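You operate a simulated robot arm through the tools that you are given. There is no shell and no other tool.

You run a simulated two-armed robot. Do the job below in one go: nothing can be reset, and whatever is moved stays where it is left.

## Task
Swap the slim meter and its grey block at position 40 for the grey link on the table.
Fine: meter into the long black tray, block on the table; clamp the link; the sensor stays parked and bypass 40 stays off. Set down upright: grey block.
Where things are to end (x, y in the base frame): slim meter within 30 mm of [540, 360]; grey block within 30 mm of [650, 240].

Only the result counts: the job must be done as asked and must still hold three seconds after the hand-in. Knocking over, shifting, dropping, spilling or breaking anything else fails it.

## Robot
Two 7-joint arms with fingered hands on one trunk that stands fixed in place. Base frame: the origin is at the foot of the trunk, x ahead of it, y to its left, z up. Units: mm, degrees, N and s.
The left shoulder is at [97, 185, 1093], the right one opposite. With the tool pointing down near the work surface each hand reaches from about 100 to 840 mm from the base axis, measured 20 degrees to its own side. Payload 4 kg a hand.
The tool frame of a hand sits at the grasp point between the pads (the TCP): z along the fingers, y along the line on which they close. The tips reach 26 mm beyond it. The gripper opens to 132 mm; its body begins 73 mm behind the TCP. The gripper is a hand of 3 fingers: y runs from the thumb to the fingers, the wrist lies at [0, 0, -224] in the tool frame, and closing takes about 1.5 s.
Orientation is told as [roll, pitch, yaw] about the base's x, y, z axes, in that order, counted from this pose: with the fingers straight down and closing along the base's y, the tool's x points along the base's -x, its y along +y and its z along -z.

## Interface
- The arms move only by the tool send_rows. It takes "left_motion", "right_motion" or both (then of equal length, played together; a hand with none holds still); each is a list that holds one entry, the list of rows, each a list of 7 numbers: the finger opening in mm, from 0 to 132, then the shift along the tool's x, y, z in mm, then the turn, a rotation vector about the tool's x, y, z in rad. In form: [[[jaw, tx, ty, tz, ax, ay, az], ...]]. A call has 1 to 20 rows; each row shifts and turns the commanded pose from where the row before left it, along the tool's axes as they then stand. Rows are played at 5 a second. More than 50 mm and 8.6 degrees between two rows, or a gripper value outside its range, and nothing of the call is played. A pose out of reach is approached as far as the arm can. The call stops where the force on the tool passes 90 N (or 10 N more than at its start, if that is more) or the arm is blocked; 0.2 s more then pass. The fingers move at their own pace (about 72 mm/s each) and stop on an object; they squeeze with about 25 N. The grip force told is the motor's: it shows also when the fingers shut on nothing. Time passes only in rows, and 0.2 s behind the last, so rows that do not move let the fingers close. The reply holds the time, the measured pose of the TCP, the force on the tool along the base axes, the opening and the grip force, in the units named above and with some noise, with the torque about the TCP (base axes, N m) and any sound that the robot's microphone picked up, and new pictures: "pictures" is both (left out), scene, wrist or none (wrist: the cameras of the hands that moved).
- Cameras (640 x 400 px; columns grow to the right, rows downward): "scene" is now at [221.1, 49.5, 1326.5]; the picture's right is [0.52, -0.84, -0.14], its down [-0.51, -0.17, -0.85] and it looks along [0.69, 0.51, -0.51] (base axes); focal length 214 px, centre (320, 200). "left" rides on the left gripper at [-62, 3, -92] in its tool frame; the picture's right is [-0.05, -1.00, 0.00], its down [0.83, -0.04, -0.56] and it looks along [0.55, -0.03, 0.83] (tool axes); focal length 230 px, centre (320, 200). "right" rides on the right gripper at [62, 3, -92] in its tool frame; the picture's right is [-0.05, 1.00, 0.00], its down [-0.83, -0.04, -0.56] and it looks along [-0.56, -0.03, 0.83] (tool axes); focal length 230 px, centre (320, 200).
- raise_lower(by): moves the trunk up (or, below 0, down) by that many mm; the arms and the scene camera ride with it, the base frame stays. It gives what a move gives, with no picture.
- preshape(shape, hand): the hand has 3 fingers and takes this shape, open, in about a second: jaw (thumb against the fingers, like two jaws); tri (thumb and two fingers); tip (a fingertip pinch); poke (one finger out to press); point (the index stretched); flat (the hand flat); cup (the hand cupped); fist (a fist). The gripper value then closes the fingers along that shape, each until it touches; the sizes above hold for jaw. It gives what a move gives, with no picture.
- turn_head(pan, tilt): turns the head with the scene camera to pan (to the left, within 86 degrees either way) and tilt (down, from -29 to 69), counted from straight ahead of the robot (the tilt from the chest, where the trunk bows). It gives what a move gives, and a new picture of the scene camera.
- probe_pixels(camera, pixels): for up to 12 pixels [column, row] of the newest picture of that camera ("zoom" is the newest enlarged one), the place [x, y, z] in the base frame of the surface seen there, good to about 2 mm. No time passes.
- inspect(camera, box): a new picture of the part [left, top, right, bottom] of that camera's present view, enlarged. No time passes.
- hand_in(): hands the job in; it is judged then, once.

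Leave the grippers open and the arms clear of the work at the hand-in unless told otherwise.

The tools are called after ">>>" by a JSON object that holds its "method" and its "body". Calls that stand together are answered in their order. send_rows: Moves the arms, as the interface text tells. Its arguments: {"type":"object","properties":{"left_motion":{"type":"array","items":{"type":"array","items":{"type":"array","items":{"type":"number"}}}},"right_motion":{"type":"array","items":{"type":"array","items":{"type":"array","items":{"type":"number"}}}},"pictures":{"type":"string","enum":["both","scene","wrist","none"]}},"required":[]} The other tools are called the same way: raise_lower (by) moves the trunk up or down; preshape (shape, hand) gives the hand a shape; turn_head (pan, tilt) turns the head that bears the scene camera; probe_pixels (camera, pixels) gives the place of the surface under pixels of a picture; inspect (camera, box) takes an enlarged picture of a part of a camera's view; hand_in () hands the job in.

At the start:

```text
time_s: 0.0
left_eef_pos: [308.2, 419.2, 1294.5]
left_tcp_rot: [0.0, 0.0, 0.0]
left_ft_force: [-0.1, -0.5, -0.1]
left_ft_torque: [0.01, -0.02, 0.02]
left_opening: 131.7
left_finger_force: 0.0
left_shape: jaw
right_eef_pos: [486.7, 51.8, 1231.2]
right_tcp_rot: [0.1, 0.1, 0.1]
right_ft_force: [-0.4, 0.0, 0.2]
right_ft_torque: [-0.02, 0.01, 0.0]
right_opening: 132.0
right_finger_force: 0.0
right_shape: jaw
trunk travel left (down, up): [-139.0, 322.0]
head pan, tilt (commanded): [32.3, 18.4]
```

scene: 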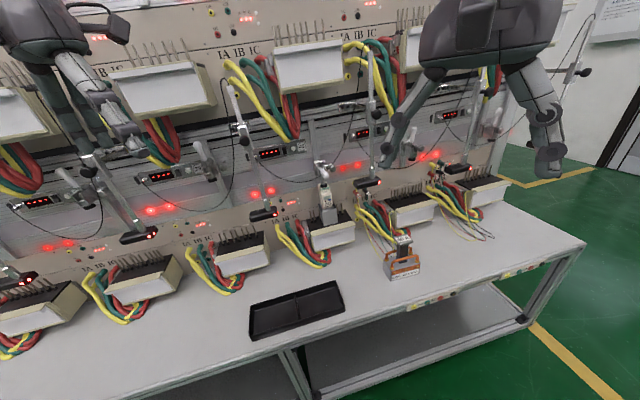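
right: 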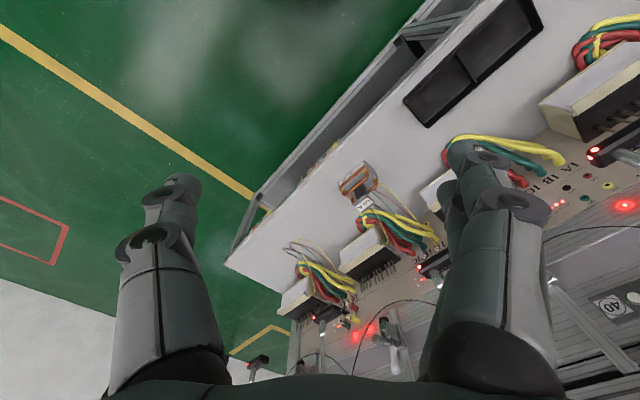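
left: 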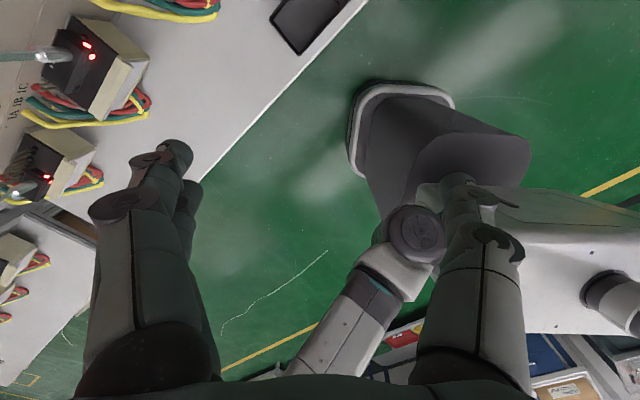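

I see a bench with several meter stations, a black tray around pixel (297,310), and an orange/grey item around (402,262). I'll enlarge several parts of the scene to find the station labelled 40, the slim meter, its grey block and the grey link.

>>> {"method": "inspect", "body": {"camera": "scene", "box": [280, 140, 440, 240]}}

>>> {"method": "inspect", "body": {"camera": "scene", "box": [340, 200, 500, 300]}}

>>> {"method": "inspect", "body": {"camera": "scene", "box": [180, 140, 340, 240]}}

```text
4.00 times, centred on (360, 190) of scene
```

zoom: 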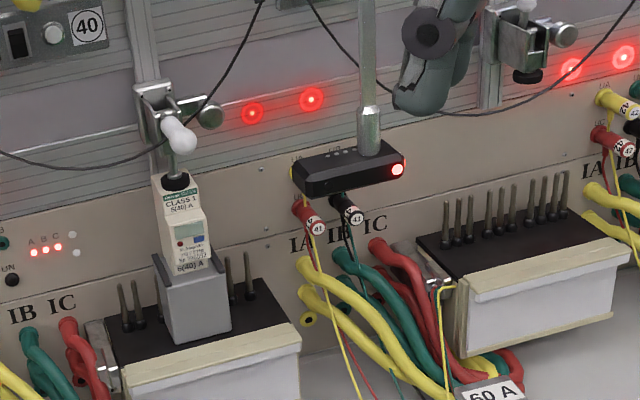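

```text
4.00 times, centred on (420, 250) of scene
```

zoom: 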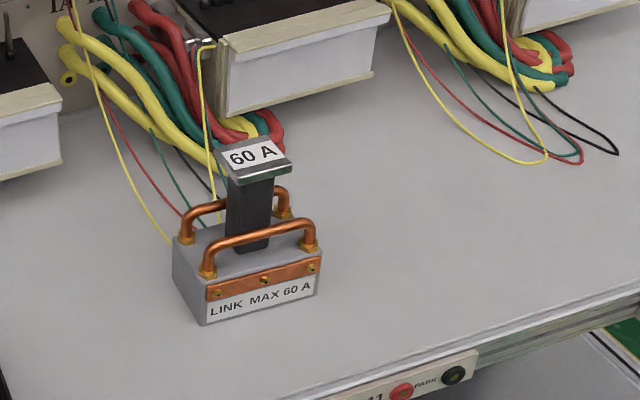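

```text
4.00 times, centred on (260, 190) of scene
```

zoom: 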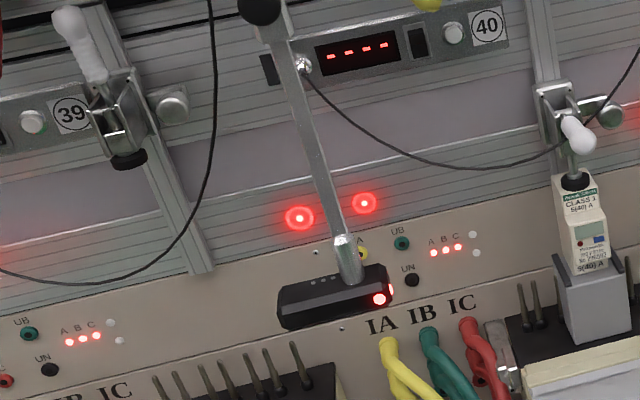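

Station 40 has a slim meter standing on a grey block under a toggle clamp with a white handle, and the grey link "LINK MAX 60 A" with copper handles stands on the table near (402,265). I'll get their coordinates.

>>> {"method": "probe_pixels", "body": {"camera": "scene", "pixels": [[328, 195], [326, 216], [335, 240], [402, 240], [402, 265], [403, 273], [296, 310], [253, 335], [340, 305], [335, 283], [252, 305], [500, 265]]}}

>>> {"method": "inspect", "body": {"camera": "scene", "box": [300, 160, 364, 200]}}

>>> {"method": "inspect", "body": {"camera": "scene", "box": [300, 190, 380, 240]}}

>>> {"method": "inspect", "body": {"camera": "scene", "box": [380, 260, 540, 360]}}

>>> {"method": "inspect", "body": {"camera": "scene", "box": [240, 270, 400, 370]}}

```text
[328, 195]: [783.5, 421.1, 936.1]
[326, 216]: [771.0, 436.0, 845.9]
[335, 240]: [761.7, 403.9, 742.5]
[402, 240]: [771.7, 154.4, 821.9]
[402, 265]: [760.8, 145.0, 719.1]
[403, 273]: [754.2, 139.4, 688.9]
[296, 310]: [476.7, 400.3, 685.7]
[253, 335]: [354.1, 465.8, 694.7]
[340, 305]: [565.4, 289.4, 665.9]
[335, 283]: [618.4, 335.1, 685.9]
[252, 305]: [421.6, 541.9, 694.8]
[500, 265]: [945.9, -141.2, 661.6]
```

```text
10.00 times, centred on (332, 180) of scene
```

zoom: 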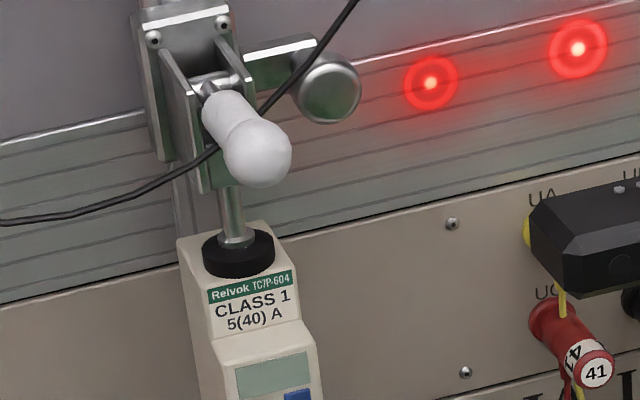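

```text
8.00 times, centred on (340, 215) of scene
```

zoom: 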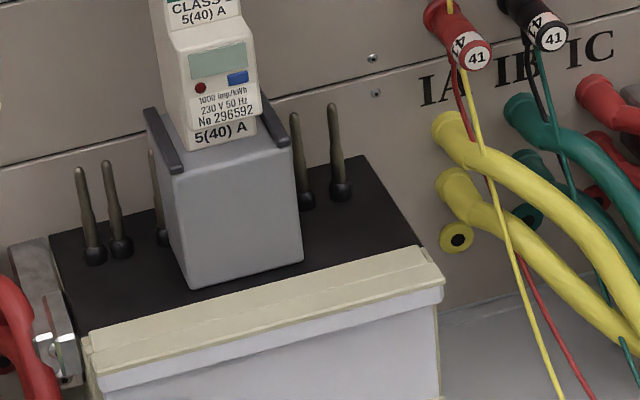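

```text
4.00 times, centred on (460, 310) of scene
```

zoom: 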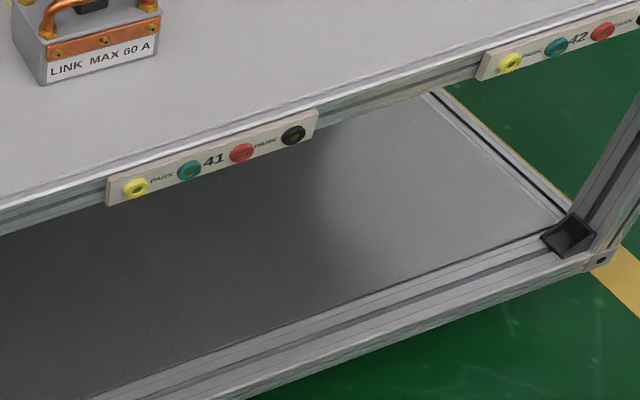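

```text
4.00 times, centred on (320, 320) of scene
```

zoom: 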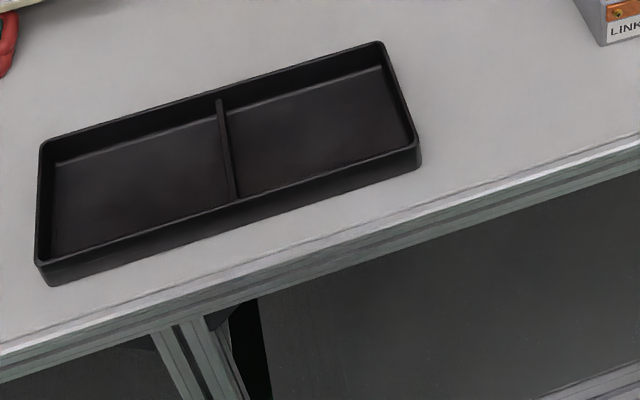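

Next I compare the clamps at neighbouring stations (clamped versus open), and measure the clamp, the meter and the block.

>>> {"method": "inspect", "body": {"camera": "scene", "box": [304, 152, 352, 182]}}

>>> {"method": "inspect", "body": {"camera": "scene", "box": [180, 130, 244, 170]}}

>>> {"method": "inspect", "body": {"camera": "scene", "box": [396, 120, 508, 190]}}

>>> {"method": "inspect", "body": {"camera": "scene", "box": [0, 140, 160, 240]}}

>>> {"method": "inspect", "body": {"camera": "scene", "box": [230, 60, 390, 160]}}

```text
13.33 times, centred on (328, 167) of scene
```

zoom: 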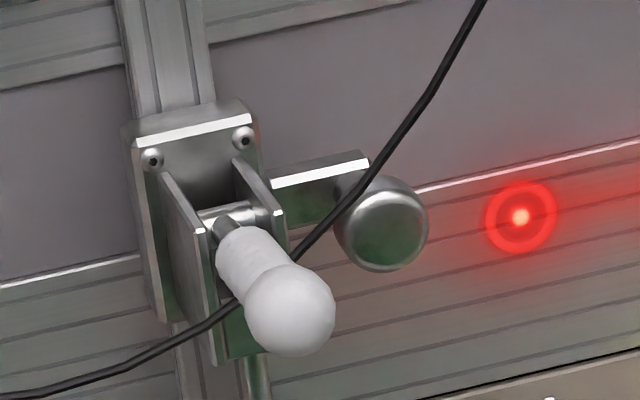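

```text
10.00 times, centred on (212, 150) of scene
```

zoom: 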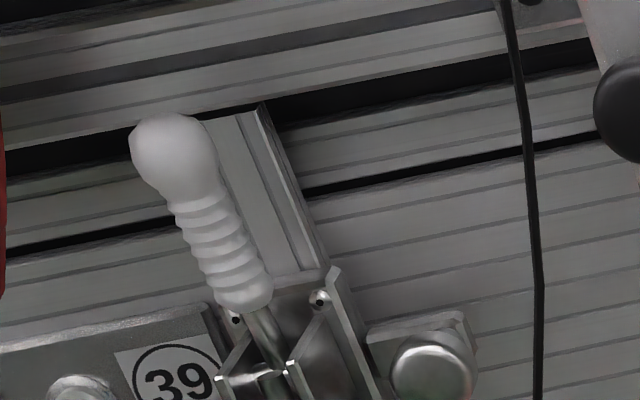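

```text
5.71 times, centred on (452, 155) of scene
```

zoom: 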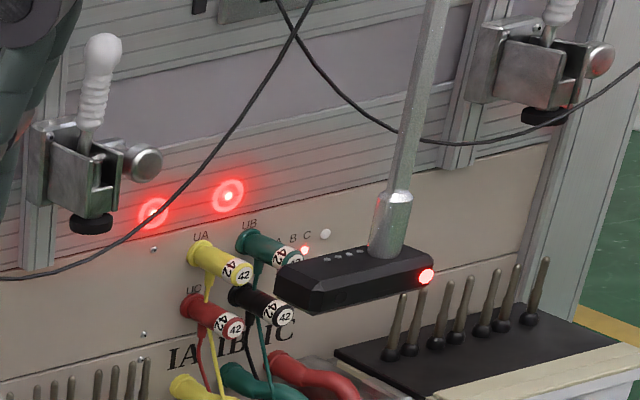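

```text
4.00 times, centred on (80, 190) of scene
```

zoom: 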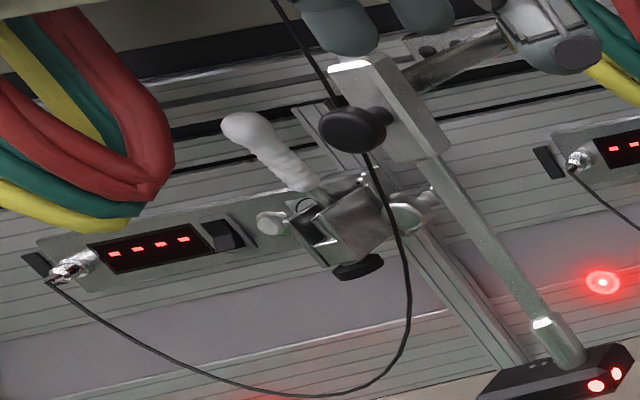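

```text
4.00 times, centred on (310, 110) of scene
```

zoom: 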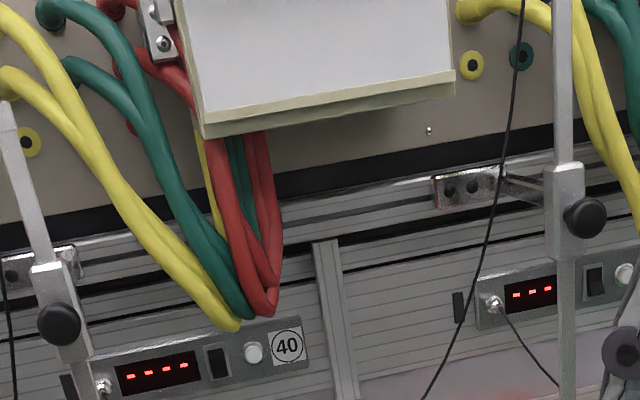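

Clamped = white handle pointing outward and down; open = handle up. Now I take detailed measurements of the clamp, meter, block and base at station 40.

>>> {"method": "inspect", "body": {"camera": "scene", "box": [296, 150, 376, 200]}}

>>> {"method": "probe_pixels", "body": {"camera": "zoom", "pixels": [[208, 120], [195, 105], [238, 155], [260, 85], [150, 95], [165, 20], [195, 205], [195, 240], [160, 250], [220, 240], [460, 270], [530, 280]]}}

```text
8.00 times, centred on (336, 175) of scene
```

zoom: 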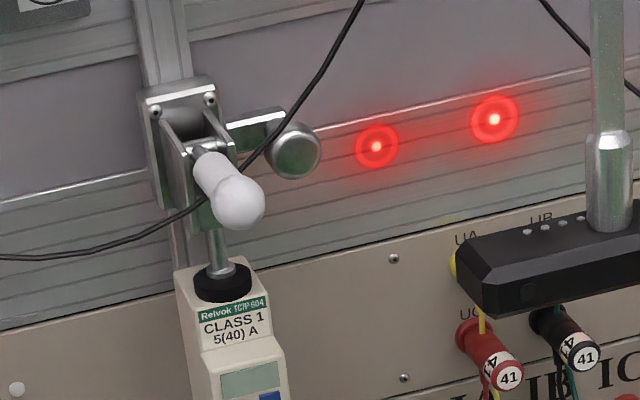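

```text
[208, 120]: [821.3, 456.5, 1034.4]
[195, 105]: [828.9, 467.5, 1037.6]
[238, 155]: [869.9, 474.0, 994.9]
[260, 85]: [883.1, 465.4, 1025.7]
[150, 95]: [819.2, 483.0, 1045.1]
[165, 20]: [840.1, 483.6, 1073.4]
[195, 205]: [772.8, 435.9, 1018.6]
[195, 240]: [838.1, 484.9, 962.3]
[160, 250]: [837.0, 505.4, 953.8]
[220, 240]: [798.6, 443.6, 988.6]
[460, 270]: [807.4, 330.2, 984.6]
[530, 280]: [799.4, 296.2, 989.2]
```

>>> {"method": "probe_pixels", "body": {"camera": "zoom", "pixels": [[240, 205], [225, 180], [212, 165], [295, 150], [222, 285], [215, 245], [255, 300], [190, 290], [225, 330], [250, 380], [262, 395], [205, 390]]}}

>>> {"method": "inspect", "body": {"camera": "scene", "box": [296, 190, 376, 240]}}

```text
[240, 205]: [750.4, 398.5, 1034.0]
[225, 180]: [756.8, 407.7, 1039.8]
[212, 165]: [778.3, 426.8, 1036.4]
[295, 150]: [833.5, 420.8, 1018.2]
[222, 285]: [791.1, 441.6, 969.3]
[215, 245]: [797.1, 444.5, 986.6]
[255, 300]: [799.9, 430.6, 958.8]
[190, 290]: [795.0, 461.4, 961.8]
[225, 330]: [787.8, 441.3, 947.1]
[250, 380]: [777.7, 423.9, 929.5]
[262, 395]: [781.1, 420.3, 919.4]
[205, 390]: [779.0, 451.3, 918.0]
```

```text
8.00 times, centred on (336, 215) of scene
```

zoom: 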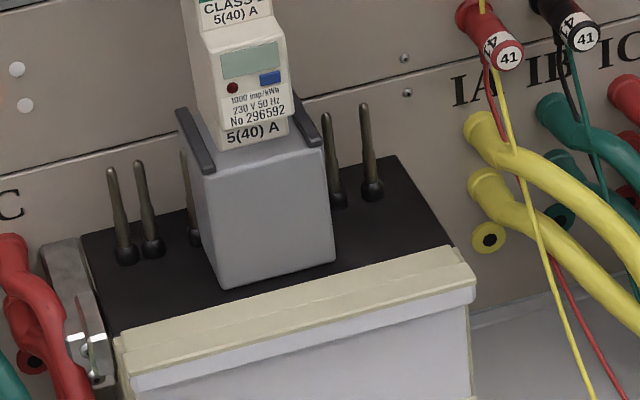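

>>> {"method": "probe_pixels", "body": {"camera": "zoom", "pixels": [[218, 180], [325, 155], [222, 285], [333, 262], [195, 140], [305, 120], [180, 112], [300, 98], [240, 150], [265, 145], [250, 90], [205, 20]]}}

>>> {"method": "probe_pixels", "body": {"camera": "zoom", "pixels": [[270, 220], [240, 300], [350, 270], [440, 240], [130, 310], [390, 165], [330, 118], [340, 200], [365, 108], [372, 190], [112, 172], [125, 255]]}}

>>> {"method": "probe_pixels", "body": {"camera": "zoom", "pixels": [[183, 155], [192, 235], [137, 165], [152, 245], [395, 290], [290, 130], [225, 140], [285, 100], [212, 145], [312, 150], [205, 175], [470, 280]]}}

```text
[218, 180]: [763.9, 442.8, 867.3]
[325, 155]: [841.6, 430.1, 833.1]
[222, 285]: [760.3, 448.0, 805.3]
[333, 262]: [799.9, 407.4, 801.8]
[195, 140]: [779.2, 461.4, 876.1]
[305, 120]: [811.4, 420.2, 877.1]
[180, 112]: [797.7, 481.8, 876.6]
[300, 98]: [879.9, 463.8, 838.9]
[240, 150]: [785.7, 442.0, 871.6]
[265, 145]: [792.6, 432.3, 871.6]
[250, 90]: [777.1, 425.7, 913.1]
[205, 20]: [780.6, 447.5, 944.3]
```

```text
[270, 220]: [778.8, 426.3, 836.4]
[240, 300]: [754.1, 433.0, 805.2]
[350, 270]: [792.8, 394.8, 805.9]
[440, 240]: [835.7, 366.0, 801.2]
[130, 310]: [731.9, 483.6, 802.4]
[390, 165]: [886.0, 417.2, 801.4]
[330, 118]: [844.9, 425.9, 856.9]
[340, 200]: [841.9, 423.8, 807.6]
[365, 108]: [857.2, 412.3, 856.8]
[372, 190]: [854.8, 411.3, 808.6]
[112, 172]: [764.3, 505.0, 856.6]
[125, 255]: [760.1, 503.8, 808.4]
```

```text
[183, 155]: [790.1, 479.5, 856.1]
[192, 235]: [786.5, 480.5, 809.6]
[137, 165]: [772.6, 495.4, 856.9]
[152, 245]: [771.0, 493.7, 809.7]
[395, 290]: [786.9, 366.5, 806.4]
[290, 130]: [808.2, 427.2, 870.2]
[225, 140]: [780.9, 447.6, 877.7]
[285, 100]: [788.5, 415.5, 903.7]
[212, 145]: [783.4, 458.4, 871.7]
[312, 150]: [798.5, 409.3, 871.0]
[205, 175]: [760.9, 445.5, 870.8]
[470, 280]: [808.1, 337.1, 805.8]
```

Base top is at z≈802, block about 802–871, meter top about 962. Now the link on the table.

>>> {"method": "inspect", "body": {"camera": "scene", "box": [370, 230, 434, 290]}}

>>> {"method": "inspect", "body": {"camera": "scene", "box": [372, 228, 436, 268]}}

>>> {"method": "probe_pixels", "body": {"camera": "zoom", "pixels": [[260, 110], [200, 80], [235, 130], [345, 110], [320, 70], [190, 60], [270, 200], [290, 250], [200, 290], [150, 230], [350, 200], [270, 310]]}}

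```text
6.67 times, centred on (402, 260) of scene
```

zoom: 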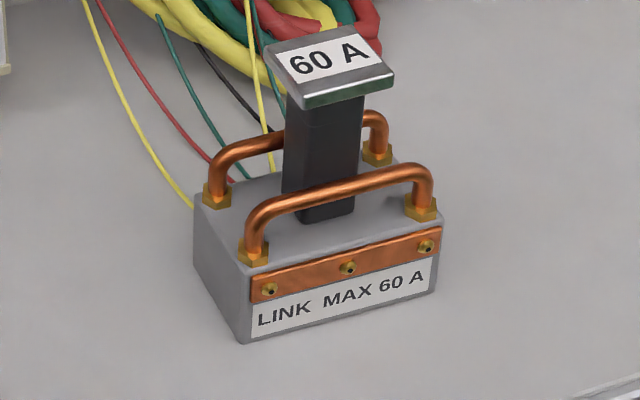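

```text
10.00 times, centred on (404, 248) of scene
```

zoom: 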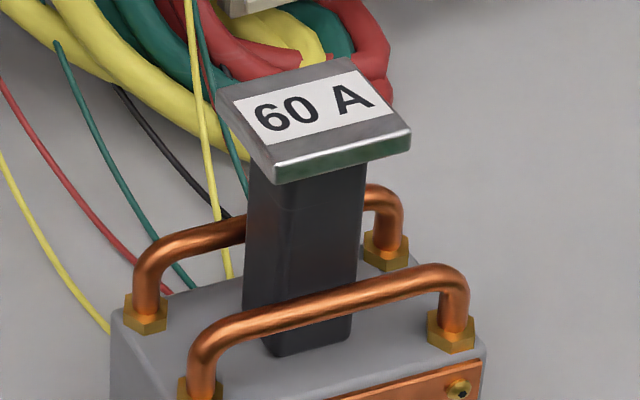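

```text
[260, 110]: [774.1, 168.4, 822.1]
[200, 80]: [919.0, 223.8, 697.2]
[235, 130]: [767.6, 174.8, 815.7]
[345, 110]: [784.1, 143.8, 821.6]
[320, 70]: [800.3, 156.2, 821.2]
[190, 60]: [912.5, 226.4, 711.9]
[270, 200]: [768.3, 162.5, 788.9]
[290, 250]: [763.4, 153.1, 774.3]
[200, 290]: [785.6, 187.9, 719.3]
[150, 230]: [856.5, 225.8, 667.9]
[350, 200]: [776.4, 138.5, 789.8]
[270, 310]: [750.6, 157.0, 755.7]
```

>>> {"method": "probe_pixels", "body": {"camera": "zoom", "pixels": [[222, 90], [347, 62], [405, 130], [276, 166], [252, 180], [362, 175], [262, 330], [350, 340], [120, 315], [478, 350], [260, 350], [330, 300]]}}

>>> {"method": "inspect", "body": {"camera": "scene", "box": [380, 245, 428, 285]}}

>>> {"method": "probe_pixels", "body": {"camera": "zoom", "pixels": [[170, 200], [190, 380], [400, 330], [120, 140], [150, 130], [300, 130], [170, 195], [440, 130], [330, 175], [260, 290], [420, 320], [220, 350]]}}

```text
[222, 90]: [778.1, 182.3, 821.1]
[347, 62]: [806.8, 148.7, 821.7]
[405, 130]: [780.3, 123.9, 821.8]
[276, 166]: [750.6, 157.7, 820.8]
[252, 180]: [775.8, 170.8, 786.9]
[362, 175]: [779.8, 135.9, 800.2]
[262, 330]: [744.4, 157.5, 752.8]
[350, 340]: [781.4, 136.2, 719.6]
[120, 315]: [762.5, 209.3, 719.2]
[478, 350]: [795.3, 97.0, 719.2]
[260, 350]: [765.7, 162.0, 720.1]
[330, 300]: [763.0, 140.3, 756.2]
```

```text
10.00 times, centred on (404, 265) of scene
```

zoom: 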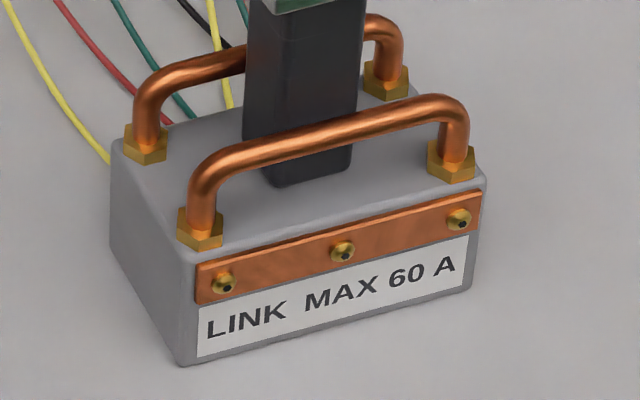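

```text
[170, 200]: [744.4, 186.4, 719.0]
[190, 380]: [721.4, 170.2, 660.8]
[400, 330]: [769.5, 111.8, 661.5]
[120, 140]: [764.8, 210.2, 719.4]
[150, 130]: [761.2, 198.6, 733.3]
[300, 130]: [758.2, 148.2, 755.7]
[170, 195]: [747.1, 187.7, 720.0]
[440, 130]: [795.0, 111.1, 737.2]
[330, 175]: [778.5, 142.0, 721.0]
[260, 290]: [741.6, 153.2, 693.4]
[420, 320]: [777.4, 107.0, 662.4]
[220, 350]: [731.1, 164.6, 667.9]
```

The link is about 106×56 mm with a black post and its centre near (779,153), nearly parallel to the bench. The bench runs about 45° to my base. Before anything else, I'll swing the right arm out of the working area (to about y=-300) and at the same time bring the left hand forward and lower, tool still down. Only free air is on these paths.

>>> {"method": "send_rows", "body": {"right_motion": [[[132, 12, -44, 4, 0, 0, 0], [132, 12, -44, 4, 0, 0, 0], [132, 12, -44, 4, 0, 0, 0], [132, 12, -44, 4, 0, 0, 0], [132, 12, -44, 4, 0, 0, 0], [132, 12, -44, 4, 0, 0, 0], [132, 12, -44, 4, 0, 0, 0], [132, 12, -44, 4, 0, 0, 0]]], "left_motion": [[[132, -25, -14, 18, 0, 0, 0], [132, -25, -14, 18, 0, 0, 0], [132, -25, -14, 18, 0, 0, 0], [132, -25, -14, 18, 0, 0, 0], [132, -25, -14, 18, 0, 0, 0], [132, -25, -14, 18, 0, 0, 0], [132, -25, -14, 18, 0, 0, 0], [132, -25, -14, 18, 0, 0, 0]]], "pictures": "both"}}

```text
time_s: 1.8
left_eef_pos: [509.9, 307.1, 1150.9]
left_tcp_rot: [0.0, 0.0, 0.2]
left_ft_force: [-0.2, 0.0, 0.0]
left_ft_torque: [-0.01, -0.01, 0.01]
left_opening: 132.1
left_finger_force: 0.0
left_shape: jaw
right_eef_pos: [391.8, -300.4, 1195.3]
right_tcp_rot: [0.2, 0.0, 0.2]
right_ft_force: [0.2, -0.4, -0.4]
right_ft_torque: [-0.01, 0.01, -0.04]
right_opening: 131.8
right_finger_force: 0.0
right_shape: jaw
right hand out of reach, approached as far as the arm can: row 8
trunk travel left (down, up): [-139.0, 322.0]
head pan, tilt (commanded): [32.3, 18.4]
```

scene: 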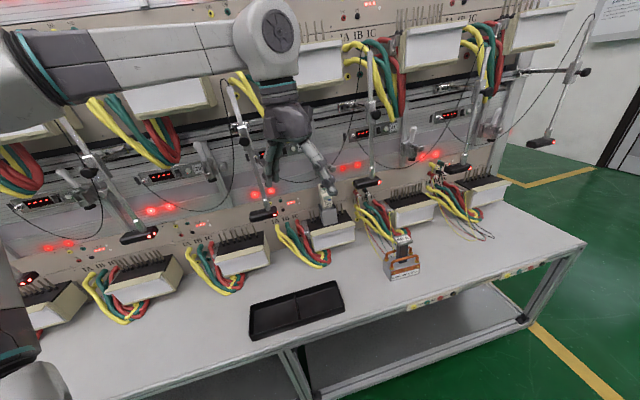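
right: 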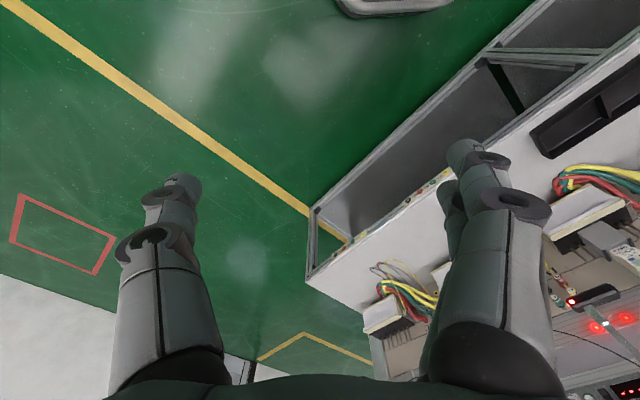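
left: 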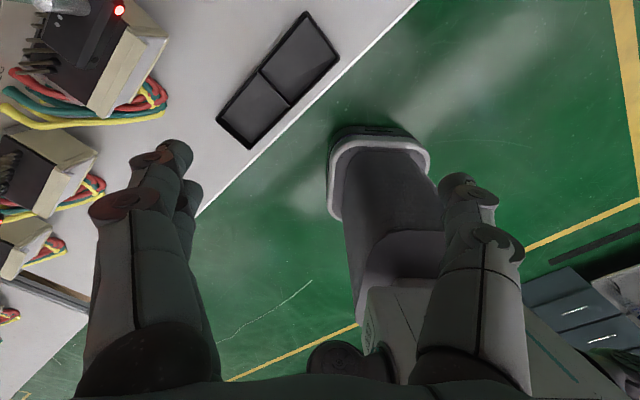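

Both moves went fine (the right hand is out of the way). Now I turn the left hand so that it points horizontally into the bench (yaw ≈ +45.7°, pitch −90°), staying well clear in front of station 40.

>>> {"method": "send_rows", "body": {"left_motion": [[[80, 0, 0, 15, 0, 0, -0.133], [80, 0, 0, 15, 0, 0, -0.133], [80, 0, 0, 15, 0, 0, -0.133], [80, 0, 0, 15, 0, 0, -0.133], [80, 0, 0, 15, 0, 0, -0.133], [80, 0, 0, 15, 0, 0, -0.133], [80, 0, -9.8, 0, 0, -0.1428, 0], [80, 0, -9.8, 0, 0, -0.1428, 0], [80, 0, -9.8, 0, 0, -0.1428, 0], [80, 0, -9.8, 0, 0, -0.1428, 0], [80, 0, -9.8, 0, 0, -0.1428, 0], [80, 0, -9.8, 0, 0, -0.1428, 0], [80, 0, -9.8, 0, 0, -0.1428, 0], [80, 0, -9.8, 0, 0, -0.1428, 0], [80, 0, -9.8, 0, 0, -0.1428, 0], [80, 0, -9.8, 0, 0, -0.1428, 0], [80, 0, -9.8, 0, 0, -0.1428, 0]]], "pictures": "both"}}

```text
time_s: 5.4
left_eef_pos: [602.6, 281.7, 1074.0]
left_tcp_rot: [-0.6, -89.8, 46.0]
left_ft_force: [-0.1, 0.7, -0.2]
left_ft_torque: [0.0, 0.0, -0.02]
left_opening: 80.4
left_finger_force: 0.2
left_shape: jaw
left hand out of reach, approached as far as the arm can: row 16, 17
right_eef_pos: [392.3, -297.8, 1196.8]
right_tcp_rot: [0.1, 0.0, 0.2]
right_ft_force: [0.2, -0.8, 0.4]
right_ft_torque: [0.03, -0.02, -0.01]
right_opening: 131.9
right_finger_force: 0.1
right_shape: jaw
trunk travel left (down, up): [-139.0, 322.0]
head pan, tilt (commanded): [32.3, 18.4]
```

scene: 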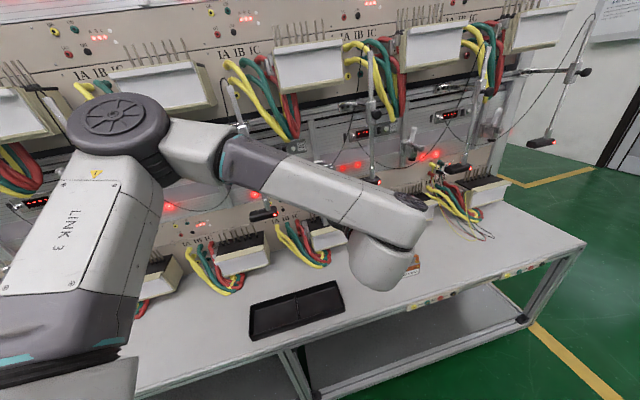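
left: 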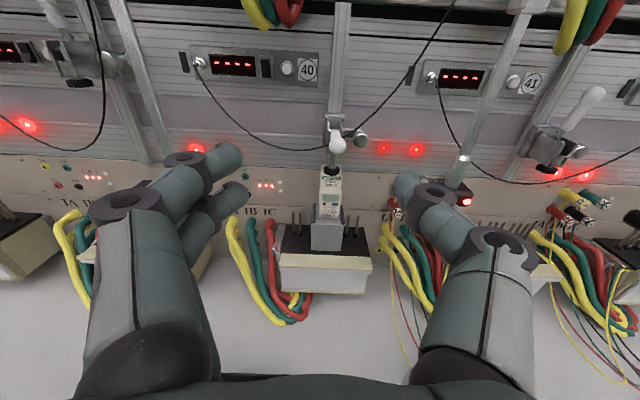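

The hand now points at station 40; the left camera shows the clamp with its handle at (337,143) toward me, and the station 40 meter at (328,190). I move forward a little to return to a well-reachable pose and read the actual pose.

>>> {"method": "send_rows", "body": {"left_motion": [[[80, 0, 0, 40, 0, 0, 0], [80, 0, 0, 40, 0, 0, 0], [80, 0, 0, 20, 0, 0, 0]]], "pictures": "wrist"}}

```text
time_s: 6.2
left_eef_pos: [672.0, 354.2, 1075.0]
left_tcp_rot: [137.6, -90.1, -91.8]
left_ft_force: [0.2, -0.3, 0.3]
left_ft_torque: [0.03, 0.03, 0.01]
left_opening: 80.2
left_finger_force: 0.1
left_shape: jaw
right_eef_pos: [391.6, -298.0, 1196.5]
right_tcp_rot: [0.0, 0.0, 0.1]
right_ft_force: [0.7, 0.1, -0.8]
right_ft_torque: [0.0, 0.02, -0.04]
right_opening: 131.7
right_finger_force: 0.0
right_shape: jaw
trunk travel left (down, up): [-139.0, 322.0]
head pan, tilt (commanded): [32.3, 18.4]
```

left: 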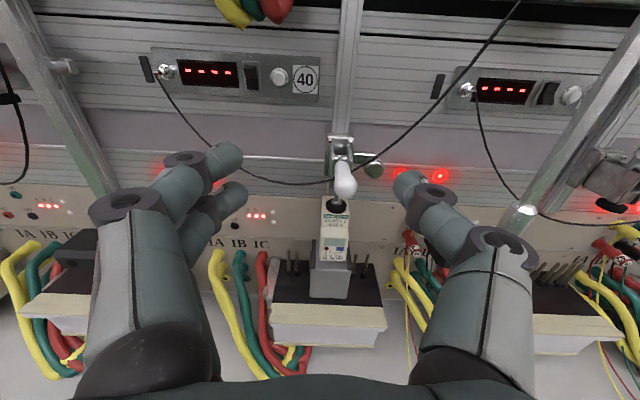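

>>> {"method": "inspect", "body": {"camera": "left", "box": [280, 110, 400, 210]}}

>>> {"method": "probe_pixels", "body": {"camera": "zoom", "pixels": [[330, 370], [345, 330], [325, 300], [310, 250], [290, 170], [355, 170], [490, 290], [300, 470], [270, 330], [390, 190], [230, 380], [440, 260]]}}

>>> {"method": "inspect", "body": {"camera": "left", "box": [290, 180, 380, 320]}}

```text
4.00 times, centred on (340, 160) of left
```

zoom: 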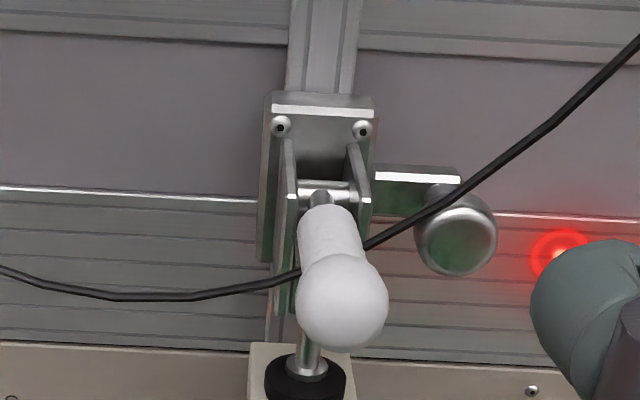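

```text
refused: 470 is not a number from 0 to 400
```

```text
2.86 times, centred on (335, 250) of left
```

zoom: 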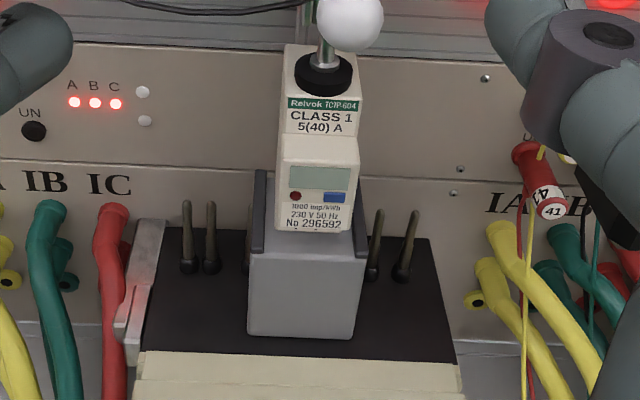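

>>> {"method": "inspect", "body": {"camera": "left", "box": [280, 110, 400, 210]}}

>>> {"method": "probe_pixels", "body": {"camera": "zoom", "pixels": [[340, 310], [345, 280], [328, 230], [320, 200], [310, 190], [360, 130], [280, 130], [455, 240], [300, 370], [200, 293], [390, 240], [500, 165]]}}

>>> {"method": "probe_pixels", "body": {"camera": "zoom", "pixels": [[580, 95], [285, 270], [268, 230], [370, 200], [265, 365], [340, 385], [320, 50], [100, 100], [300, 340], [305, 300], [385, 300], [340, 345]]}}

```text
4.00 times, centred on (340, 160) of left
```

zoom: 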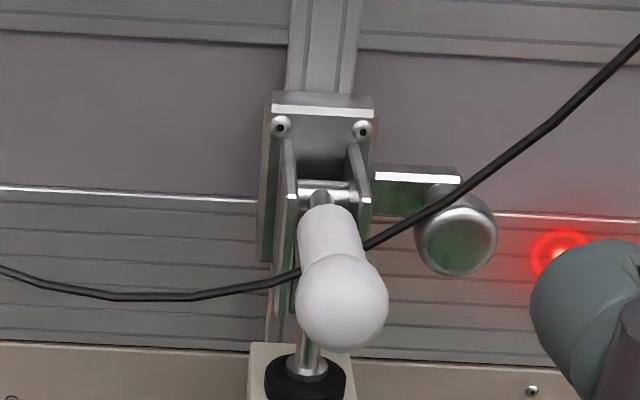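

```text
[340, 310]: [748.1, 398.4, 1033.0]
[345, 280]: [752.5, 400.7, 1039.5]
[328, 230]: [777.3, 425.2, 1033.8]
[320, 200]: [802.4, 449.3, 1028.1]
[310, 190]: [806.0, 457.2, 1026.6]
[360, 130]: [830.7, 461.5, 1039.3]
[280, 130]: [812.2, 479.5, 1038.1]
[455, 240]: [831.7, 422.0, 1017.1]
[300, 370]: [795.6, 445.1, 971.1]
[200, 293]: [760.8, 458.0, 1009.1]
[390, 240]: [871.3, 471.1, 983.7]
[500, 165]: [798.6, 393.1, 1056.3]
```

```text
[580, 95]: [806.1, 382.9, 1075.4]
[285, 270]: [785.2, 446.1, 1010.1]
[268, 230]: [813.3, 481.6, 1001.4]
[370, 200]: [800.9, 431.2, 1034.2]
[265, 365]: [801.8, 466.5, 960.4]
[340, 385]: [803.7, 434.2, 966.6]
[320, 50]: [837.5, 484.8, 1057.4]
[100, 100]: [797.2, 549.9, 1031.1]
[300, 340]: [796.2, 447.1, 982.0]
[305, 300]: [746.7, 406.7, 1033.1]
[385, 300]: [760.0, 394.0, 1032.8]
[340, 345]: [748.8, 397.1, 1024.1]
```

I've measured the handle: ball centre near (s≈816 along the bench normal), z≈1031, pivot near s≈888, and a cable runs just beneath it. A single stretched finger is best for lifting it without touching the cable, so I'll put the left hand into the "poke" shape while it's clear and look at where the finger is.

>>> {"method": "preshape", "body": {"hand": "left", "shape": "poke"}}

>>> {"method": "inspect", "body": {"camera": "left", "box": [0, 0, 640, 400]}}

>>> {"method": "inspect", "body": {"camera": "scene", "box": [300, 120, 500, 320]}}

```text
time_s: 7.1
left_eef_pos: [672.2, 353.1, 1075.9]
left_tcp_rot: [35.5, -90.0, 10.4]
left_ft_force: [0.1, 0.3, -0.7]
left_ft_torque: [0.01, -0.04, 0.02]
left_opening: 0.1
left_finger_force: 0.2
left_shape: poke
right_eef_pos: [392.9, -297.7, 1197.4]
right_tcp_rot: [0.1, 0.0, 0.2]
right_ft_force: [-0.5, 0.2, 1.2]
right_ft_torque: [0.01, 0.01, 0.0]
right_opening: 131.8
right_finger_force: 0.1
right_shape: jaw
trunk travel left (down, up): [-139.0, 322.0]
head pan, tilt (commanded): [32.3, 18.4]
```

```text
1.00 times, centred on (320, 200) of left (not enlarged: the box is as wide or as high as the picture)
```

zoom: 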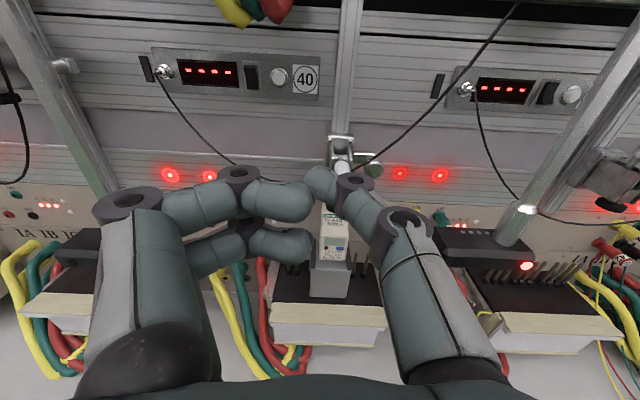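

```text
2.00 times, centred on (400, 220) of scene
```

zoom: 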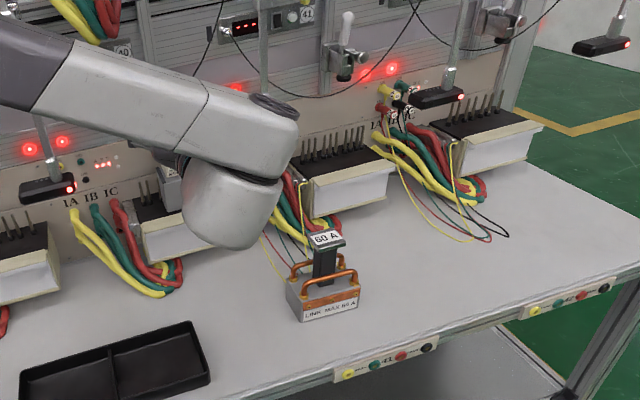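

>>> {"method": "probe_pixels", "body": {"camera": "zoom", "pixels": [[318, 180], [330, 190], [295, 195], [300, 245], [350, 185], [240, 180], [315, 195], [312, 172]]}}

>>> {"method": "probe_pixels", "body": {"camera": "left", "pixels": [[318, 180], [330, 190], [295, 195], [300, 245], [350, 185], [240, 180], [305, 205], [312, 172]]}}

```text
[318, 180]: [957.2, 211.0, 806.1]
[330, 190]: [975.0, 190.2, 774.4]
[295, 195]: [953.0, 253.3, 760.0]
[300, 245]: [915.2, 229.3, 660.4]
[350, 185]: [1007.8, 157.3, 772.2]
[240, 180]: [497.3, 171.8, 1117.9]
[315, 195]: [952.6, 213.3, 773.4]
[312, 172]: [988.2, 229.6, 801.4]
```

```text
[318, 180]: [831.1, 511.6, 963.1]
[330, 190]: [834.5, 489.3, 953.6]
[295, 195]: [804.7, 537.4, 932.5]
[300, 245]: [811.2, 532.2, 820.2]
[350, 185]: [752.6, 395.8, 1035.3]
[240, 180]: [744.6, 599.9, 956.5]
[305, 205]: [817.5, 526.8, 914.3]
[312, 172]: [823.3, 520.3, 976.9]
```

>>> {"method": "inspect", "body": {"camera": "left", "box": [220, 140, 420, 265]}}

>>> {"method": "probe_pixels", "body": {"camera": "zoom", "pixels": [[280, 130], [310, 130], [300, 100], [350, 180], [240, 180], [285, 205], [240, 330], [290, 350], [430, 130], [340, 130], [330, 160], [60, 110]]}}

```text
3.20 times, centred on (320, 202) of left
```

zoom: 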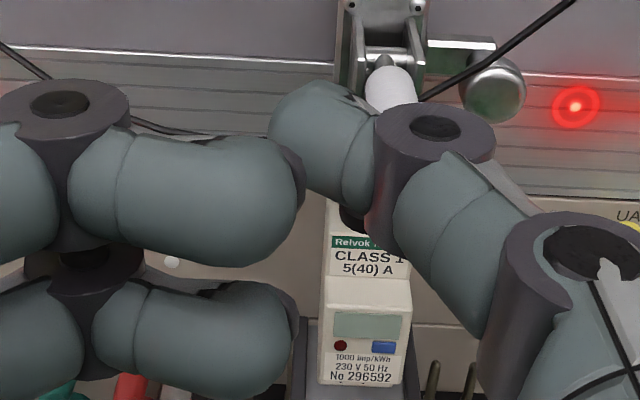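

```text
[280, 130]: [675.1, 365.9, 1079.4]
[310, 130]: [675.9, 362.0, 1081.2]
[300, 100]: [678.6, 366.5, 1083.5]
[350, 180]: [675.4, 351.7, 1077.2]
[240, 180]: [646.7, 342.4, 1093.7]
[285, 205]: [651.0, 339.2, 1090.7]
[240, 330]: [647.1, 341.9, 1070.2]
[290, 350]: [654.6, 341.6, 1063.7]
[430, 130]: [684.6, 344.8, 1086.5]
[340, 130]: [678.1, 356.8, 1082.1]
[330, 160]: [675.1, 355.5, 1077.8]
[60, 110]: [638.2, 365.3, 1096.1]
```

The "poke" shape only brings the thumb tip about 11–16 mm ahead of the TCP, bent over. I'll try the "point" shape to see whether a straight finger is better.

>>> {"method": "preshape", "body": {"hand": "left", "shape": "point"}}

>>> {"method": "inspect", "body": {"camera": "left", "box": [160, 100, 480, 300]}}

>>> {"method": "probe_pixels", "body": {"camera": "zoom", "pixels": [[280, 130], [310, 130], [160, 130], [130, 120], [240, 180], [285, 205], [240, 290], [290, 350], [430, 130], [340, 130], [330, 160], [60, 110]]}}

```text
time_s: 8.0
left_eef_pos: [671.2, 354.2, 1076.0]
left_tcp_rot: [36.0, -90.0, 9.8]
left_ft_force: [0.1, 0.4, -0.1]
left_ft_torque: [0.0, 0.02, -0.01]
left_opening: 0.0
left_finger_force: 0.1
left_shape: point
right_eef_pos: [392.2, -298.1, 1195.7]
right_tcp_rot: [0.1, -0.1, 0.1]
right_ft_force: [0.1, -0.2, -0.4]
right_ft_torque: [0.02, 0.0, -0.02]
right_opening: 131.7
right_finger_force: 0.1
right_shape: jaw
trunk travel left (down, up): [-139.0, 322.0]
head pan, tilt (commanded): [32.3, 18.4]
```

```text
2.00 times, centred on (320, 200) of left
```

zoom: 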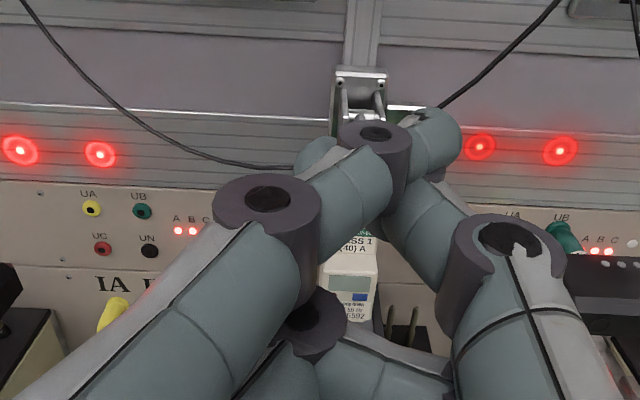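

```text
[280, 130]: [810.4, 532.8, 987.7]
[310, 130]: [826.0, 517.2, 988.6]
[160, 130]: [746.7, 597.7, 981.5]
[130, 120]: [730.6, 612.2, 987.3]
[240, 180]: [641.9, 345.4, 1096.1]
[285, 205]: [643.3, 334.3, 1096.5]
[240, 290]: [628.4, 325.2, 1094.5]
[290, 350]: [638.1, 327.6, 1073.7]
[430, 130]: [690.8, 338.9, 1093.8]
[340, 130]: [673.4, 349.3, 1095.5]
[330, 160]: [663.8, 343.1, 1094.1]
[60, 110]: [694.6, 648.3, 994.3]
```

"Point" bends across; "poke" is better understood: thumb across the centre as a blunt pusher. I'll go back to "poke", then lower the hand so that the thumb is below the handle ball (TCP z≈995, about 10 mm left of the handle's line) and approach to just short of the ball.

>>> {"method": "preshape", "body": {"hand": "left", "shape": "poke"}}

>>> {"method": "send_rows", "body": {"left_motion": [[[0, 27, -5.5, 0, 0, 0, 0], [0, 27, -5.5, 0, 0, 0, 0], [0, 27, -5, 0, 0, 0, 0], [0, 0, 0, 30, 0, 0, 0], [0, 0, 0, 25, 0, 0, 0], [0, 0, 0, 0, 0, 0, 0]]], "pictures": "wrist"}}

```text
time_s: 8.9
left_eef_pos: [671.4, 353.5, 1075.4]
left_tcp_rot: [38.4, -90.0, 7.3]
left_ft_force: [0.2, 0.2, 0.8]
left_ft_torque: [0.0, -0.02, 0.0]
left_opening: 0.0
left_finger_force: 0.0
left_shape: poke
right_eef_pos: [392.3, -297.1, 1195.8]
right_tcp_rot: [0.2, 0.0, 0.2]
right_ft_force: [0.1, -0.4, -0.5]
right_ft_torque: [-0.01, -0.03, 0.01]
right_opening: 131.9
right_finger_force: 0.0
right_shape: jaw
trunk travel left (down, up): [-139.0, 322.0]
head pan, tilt (commanded): [32.3, 18.4]
```

```text
time_s: 10.3
left_eef_pos: [722.5, 382.6, 993.3]
left_tcp_rot: [59.5, -90.0, -13.7]
left_ft_force: [0.0, -0.5, -0.2]
left_ft_torque: [0.01, 0.01, -0.01]
left_opening: 0.0
left_finger_force: 0.0
left_shape: poke
right_eef_pos: [393.1, -298.3, 1197.2]
right_tcp_rot: [0.1, 0.0, 0.1]
right_ft_force: [-0.7, 0.0, 0.4]
right_ft_torque: [0.0, -0.01, -0.02]
right_opening: 131.8
right_finger_force: 0.0
right_shape: jaw
trunk travel left (down, up): [-139.0, 322.0]
head pan, tilt (commanded): [32.3, 18.4]
```

left: 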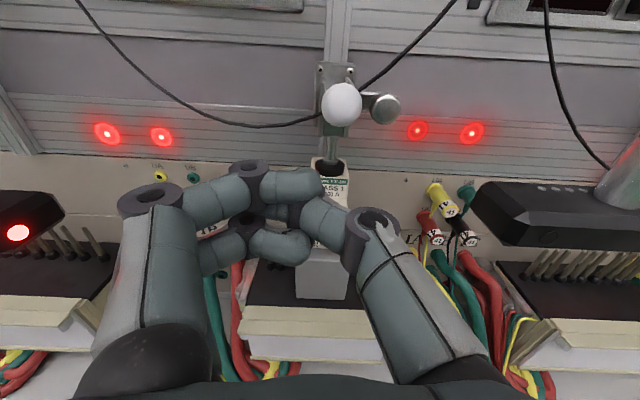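

The finger value 0 curled the thumb in. I'll open the value to the full shape again (stationary) and look.

>>> {"method": "send_rows", "body": {"left_motion": [[[132, 0, 0, 0, 0, 0, 0], [132, 0, 0, 0, 0, 0, 0], [132, 0, 0, 0, 0, 0, 0], [132, 0, 0, 0, 0, 0, 0], [132, 0, 0, 0, 0, 0, 0]]], "pictures": "wrist"}}

```text
time_s: 11.5
left_eef_pos: [722.3, 380.8, 993.4]
left_tcp_rot: [33.8, -90.0, 12.0]
left_ft_force: [0.0, 0.4, -0.1]
left_ft_torque: [-0.02, 0.01, 0.01]
left_opening: 0.0
left_finger_force: 0.1
left_shape: poke
right_eef_pos: [393.2, -298.9, 1196.6]
right_tcp_rot: [0.1, 0.0, 0.1]
right_ft_force: [0.2, -0.4, -0.4]
right_ft_torque: [-0.02, -0.01, 0.01]
right_opening: 131.8
right_finger_force: 0.1
right_shape: jaw
trunk travel left (down, up): [-139.0, 322.0]
head pan, tilt (commanded): [32.3, 18.4]
```

left: 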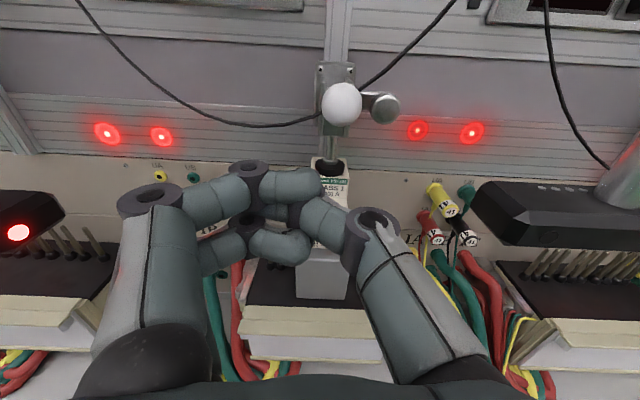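

The fingers look interlocked because I went directly from "point" to "poke". I'll go to "jaw" first, then "poke" again, and look. I back off first a bit so opening the jaw doesn't near the sensors.

>>> {"method": "send_rows", "body": {"left_motion": [[[0, 0, 0, -40, 0, 0, 0], [0, 0, 0, -40, 0, 0, 0]]], "pictures": "none"}}

>>> {"method": "preshape", "body": {"hand": "left", "shape": "jaw"}}

>>> {"method": "preshape", "body": {"hand": "left", "shape": "poke"}}

>>> {"method": "inspect", "body": {"camera": "left", "box": [160, 100, 480, 300]}}

```text
time_s: 12.1
left_eef_pos: [667.6, 323.8, 992.1]
left_tcp_rot: [73.0, -89.9, -27.1]
left_ft_force: [0.8, 0.0, 0.5]
left_ft_torque: [0.01, -0.01, -0.02]
left_opening: 0.3
left_finger_force: 0.0
left_shape: poke
right_eef_pos: [393.2, -298.4, 1197.1]
right_tcp_rot: [0.1, 0.1, 0.1]
right_ft_force: [0.8, 0.4, -0.2]
right_ft_torque: [0.0, 0.02, -0.03]
right_opening: 131.8
right_finger_force: 0.2
right_shape: jaw
trunk travel left (down, up): [-139.0, 322.0]
head pan, tilt (commanded): [32.3, 18.4]
```

```text
time_s: 13.0
left_eef_pos: [667.7, 324.3, 991.7]
left_tcp_rot: [45.2, -89.9, 0.5]
left_ft_force: [-0.2, 0.2, 1.6]
left_ft_torque: [-0.02, 0.0, 0.0]
left_opening: 131.8
left_finger_force: 0.1
left_shape: jaw
right_eef_pos: [390.7, -297.9, 1197.0]
right_tcp_rot: [0.1, 0.0, 0.0]
right_ft_force: [-0.1, 1.2, -0.9]
right_ft_torque: [0.02, -0.01, -0.01]
right_opening: 131.9
right_finger_force: 0.0
right_shape: jaw
trunk travel left (down, up): [-139.0, 322.0]
head pan, tilt (commanded): [32.3, 18.4]
```

```text
time_s: 13.9
left_eef_pos: [666.7, 324.3, 992.4]
left_tcp_rot: [38.9, -90.0, 7.0]
left_ft_force: [0.0, 0.2, 0.1]
left_ft_torque: [-0.01, -0.01, -0.01]
left_opening: 0.3
left_finger_force: 0.0
left_shape: poke
right_eef_pos: [392.5, -297.8, 1197.3]
right_tcp_rot: [0.0, -0.1, 0.1]
right_ft_force: [-0.1, 0.5, -1.0]
right_ft_torque: [-0.01, 0.02, -0.04]
right_opening: 131.9
right_finger_force: 0.0
right_shape: jaw
trunk travel left (down, up): [-139.0, 322.0]
head pan, tilt (commanded): [32.3, 18.4]
```

```text
2.00 times, centred on (320, 200) of left
```

zoom: 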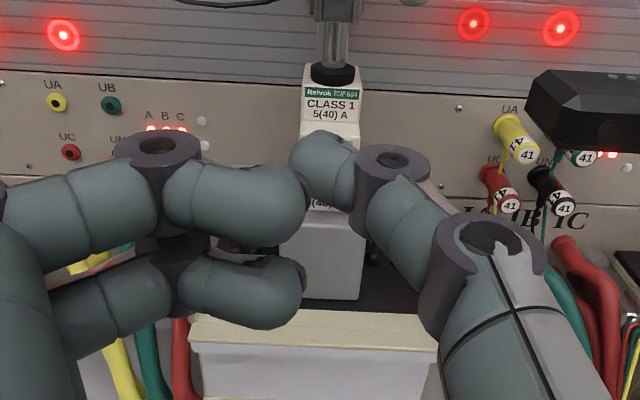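

This matches the earlier poke. I'll hold still with value 132 for a second to see whether it stays so.

>>> {"method": "send_rows", "body": {"left_motion": [[[132, 0, 0, 0, 0, 0, 0], [132, 0, 0, 0, 0, 0, 0], [132, 0, 0, 0, 0, 0, 0], [132, 0, 0, 0, 0, 0, 0]]], "pictures": "wrist"}}

```text
time_s: 14.9
left_eef_pos: [668.3, 324.4, 991.4]
left_tcp_rot: [39.0, -90.0, 6.7]
left_ft_force: [0.5, -0.7, -0.9]
left_ft_torque: [-0.01, 0.0, -0.01]
left_opening: 0.2
left_finger_force: 0.1
left_shape: poke
right_eef_pos: [392.4, -297.7, 1196.3]
right_tcp_rot: [0.1, 0.0, 0.0]
right_ft_force: [0.2, 0.5, -0.5]
right_ft_torque: [0.0, 0.0, -0.02]
right_opening: 131.8
right_finger_force: 0.1
right_shape: jaw
trunk travel left (down, up): [-139.0, 322.0]
head pan, tilt (commanded): [32.3, 18.4]
```

left: 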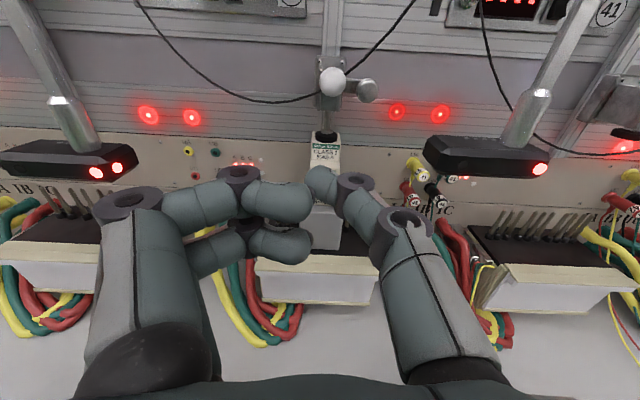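

>>> {"method": "probe_pixels", "body": {"camera": "left", "pixels": [[312, 178], [320, 172], [325, 180], [335, 190], [355, 180], [300, 195], [290, 185], [400, 225], [240, 175], [430, 160], [480, 150], [330, 80]]}}

```text
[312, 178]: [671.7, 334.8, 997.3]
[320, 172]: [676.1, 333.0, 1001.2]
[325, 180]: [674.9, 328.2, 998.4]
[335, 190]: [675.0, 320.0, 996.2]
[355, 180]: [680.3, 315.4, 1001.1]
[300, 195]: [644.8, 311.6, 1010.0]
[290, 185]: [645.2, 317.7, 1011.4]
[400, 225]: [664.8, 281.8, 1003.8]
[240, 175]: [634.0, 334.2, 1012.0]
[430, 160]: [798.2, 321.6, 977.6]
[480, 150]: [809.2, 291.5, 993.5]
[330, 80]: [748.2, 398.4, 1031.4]
```

Thumb front is about 12 mm ahead of the TCP and its top about 10 mm above it. I'll check the sensor rod, then advance under the handle ball.

>>> {"method": "probe_pixels", "body": {"camera": "left", "pixels": [[545, 80], [570, 40], [590, 10], [60, 110], [40, 60], [110, 160]]}}

>>> {"method": "send_rows", "body": {"left_motion": [[[132, 0, 0, 40, 0, 0, 0], [132, 0, 0, 40, 0, 0, 0], [132, 0, 0, 33, 0, 0, 0]]], "pictures": "wrist"}}

```text
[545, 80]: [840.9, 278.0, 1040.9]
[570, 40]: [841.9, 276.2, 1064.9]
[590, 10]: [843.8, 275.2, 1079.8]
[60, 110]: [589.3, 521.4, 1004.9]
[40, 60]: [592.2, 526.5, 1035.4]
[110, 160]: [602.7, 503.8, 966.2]
```

```text
time_s: 15.7
left_eef_pos: [745.5, 404.0, 993.7]
left_tcp_rot: [14.0, -89.8, 31.7]
left_ft_force: [0.8, -0.2, -0.2]
left_ft_torque: [0.0, -0.02, -0.02]
left_opening: 0.0
left_finger_force: 0.1
left_shape: poke
right_eef_pos: [392.2, -298.7, 1196.9]
right_tcp_rot: [0.1, -0.1, 0.2]
right_ft_force: [-0.6, 0.0, 0.4]
right_ft_torque: [0.0, 0.01, 0.0]
right_opening: 132.1
right_finger_force: 0.0
right_shape: jaw
trunk travel left (down, up): [-139.0, 322.0]
head pan, tilt (commanded): [32.3, 18.4]
```

left: 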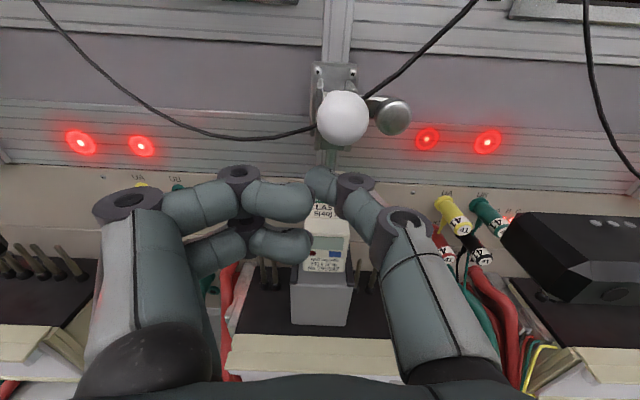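

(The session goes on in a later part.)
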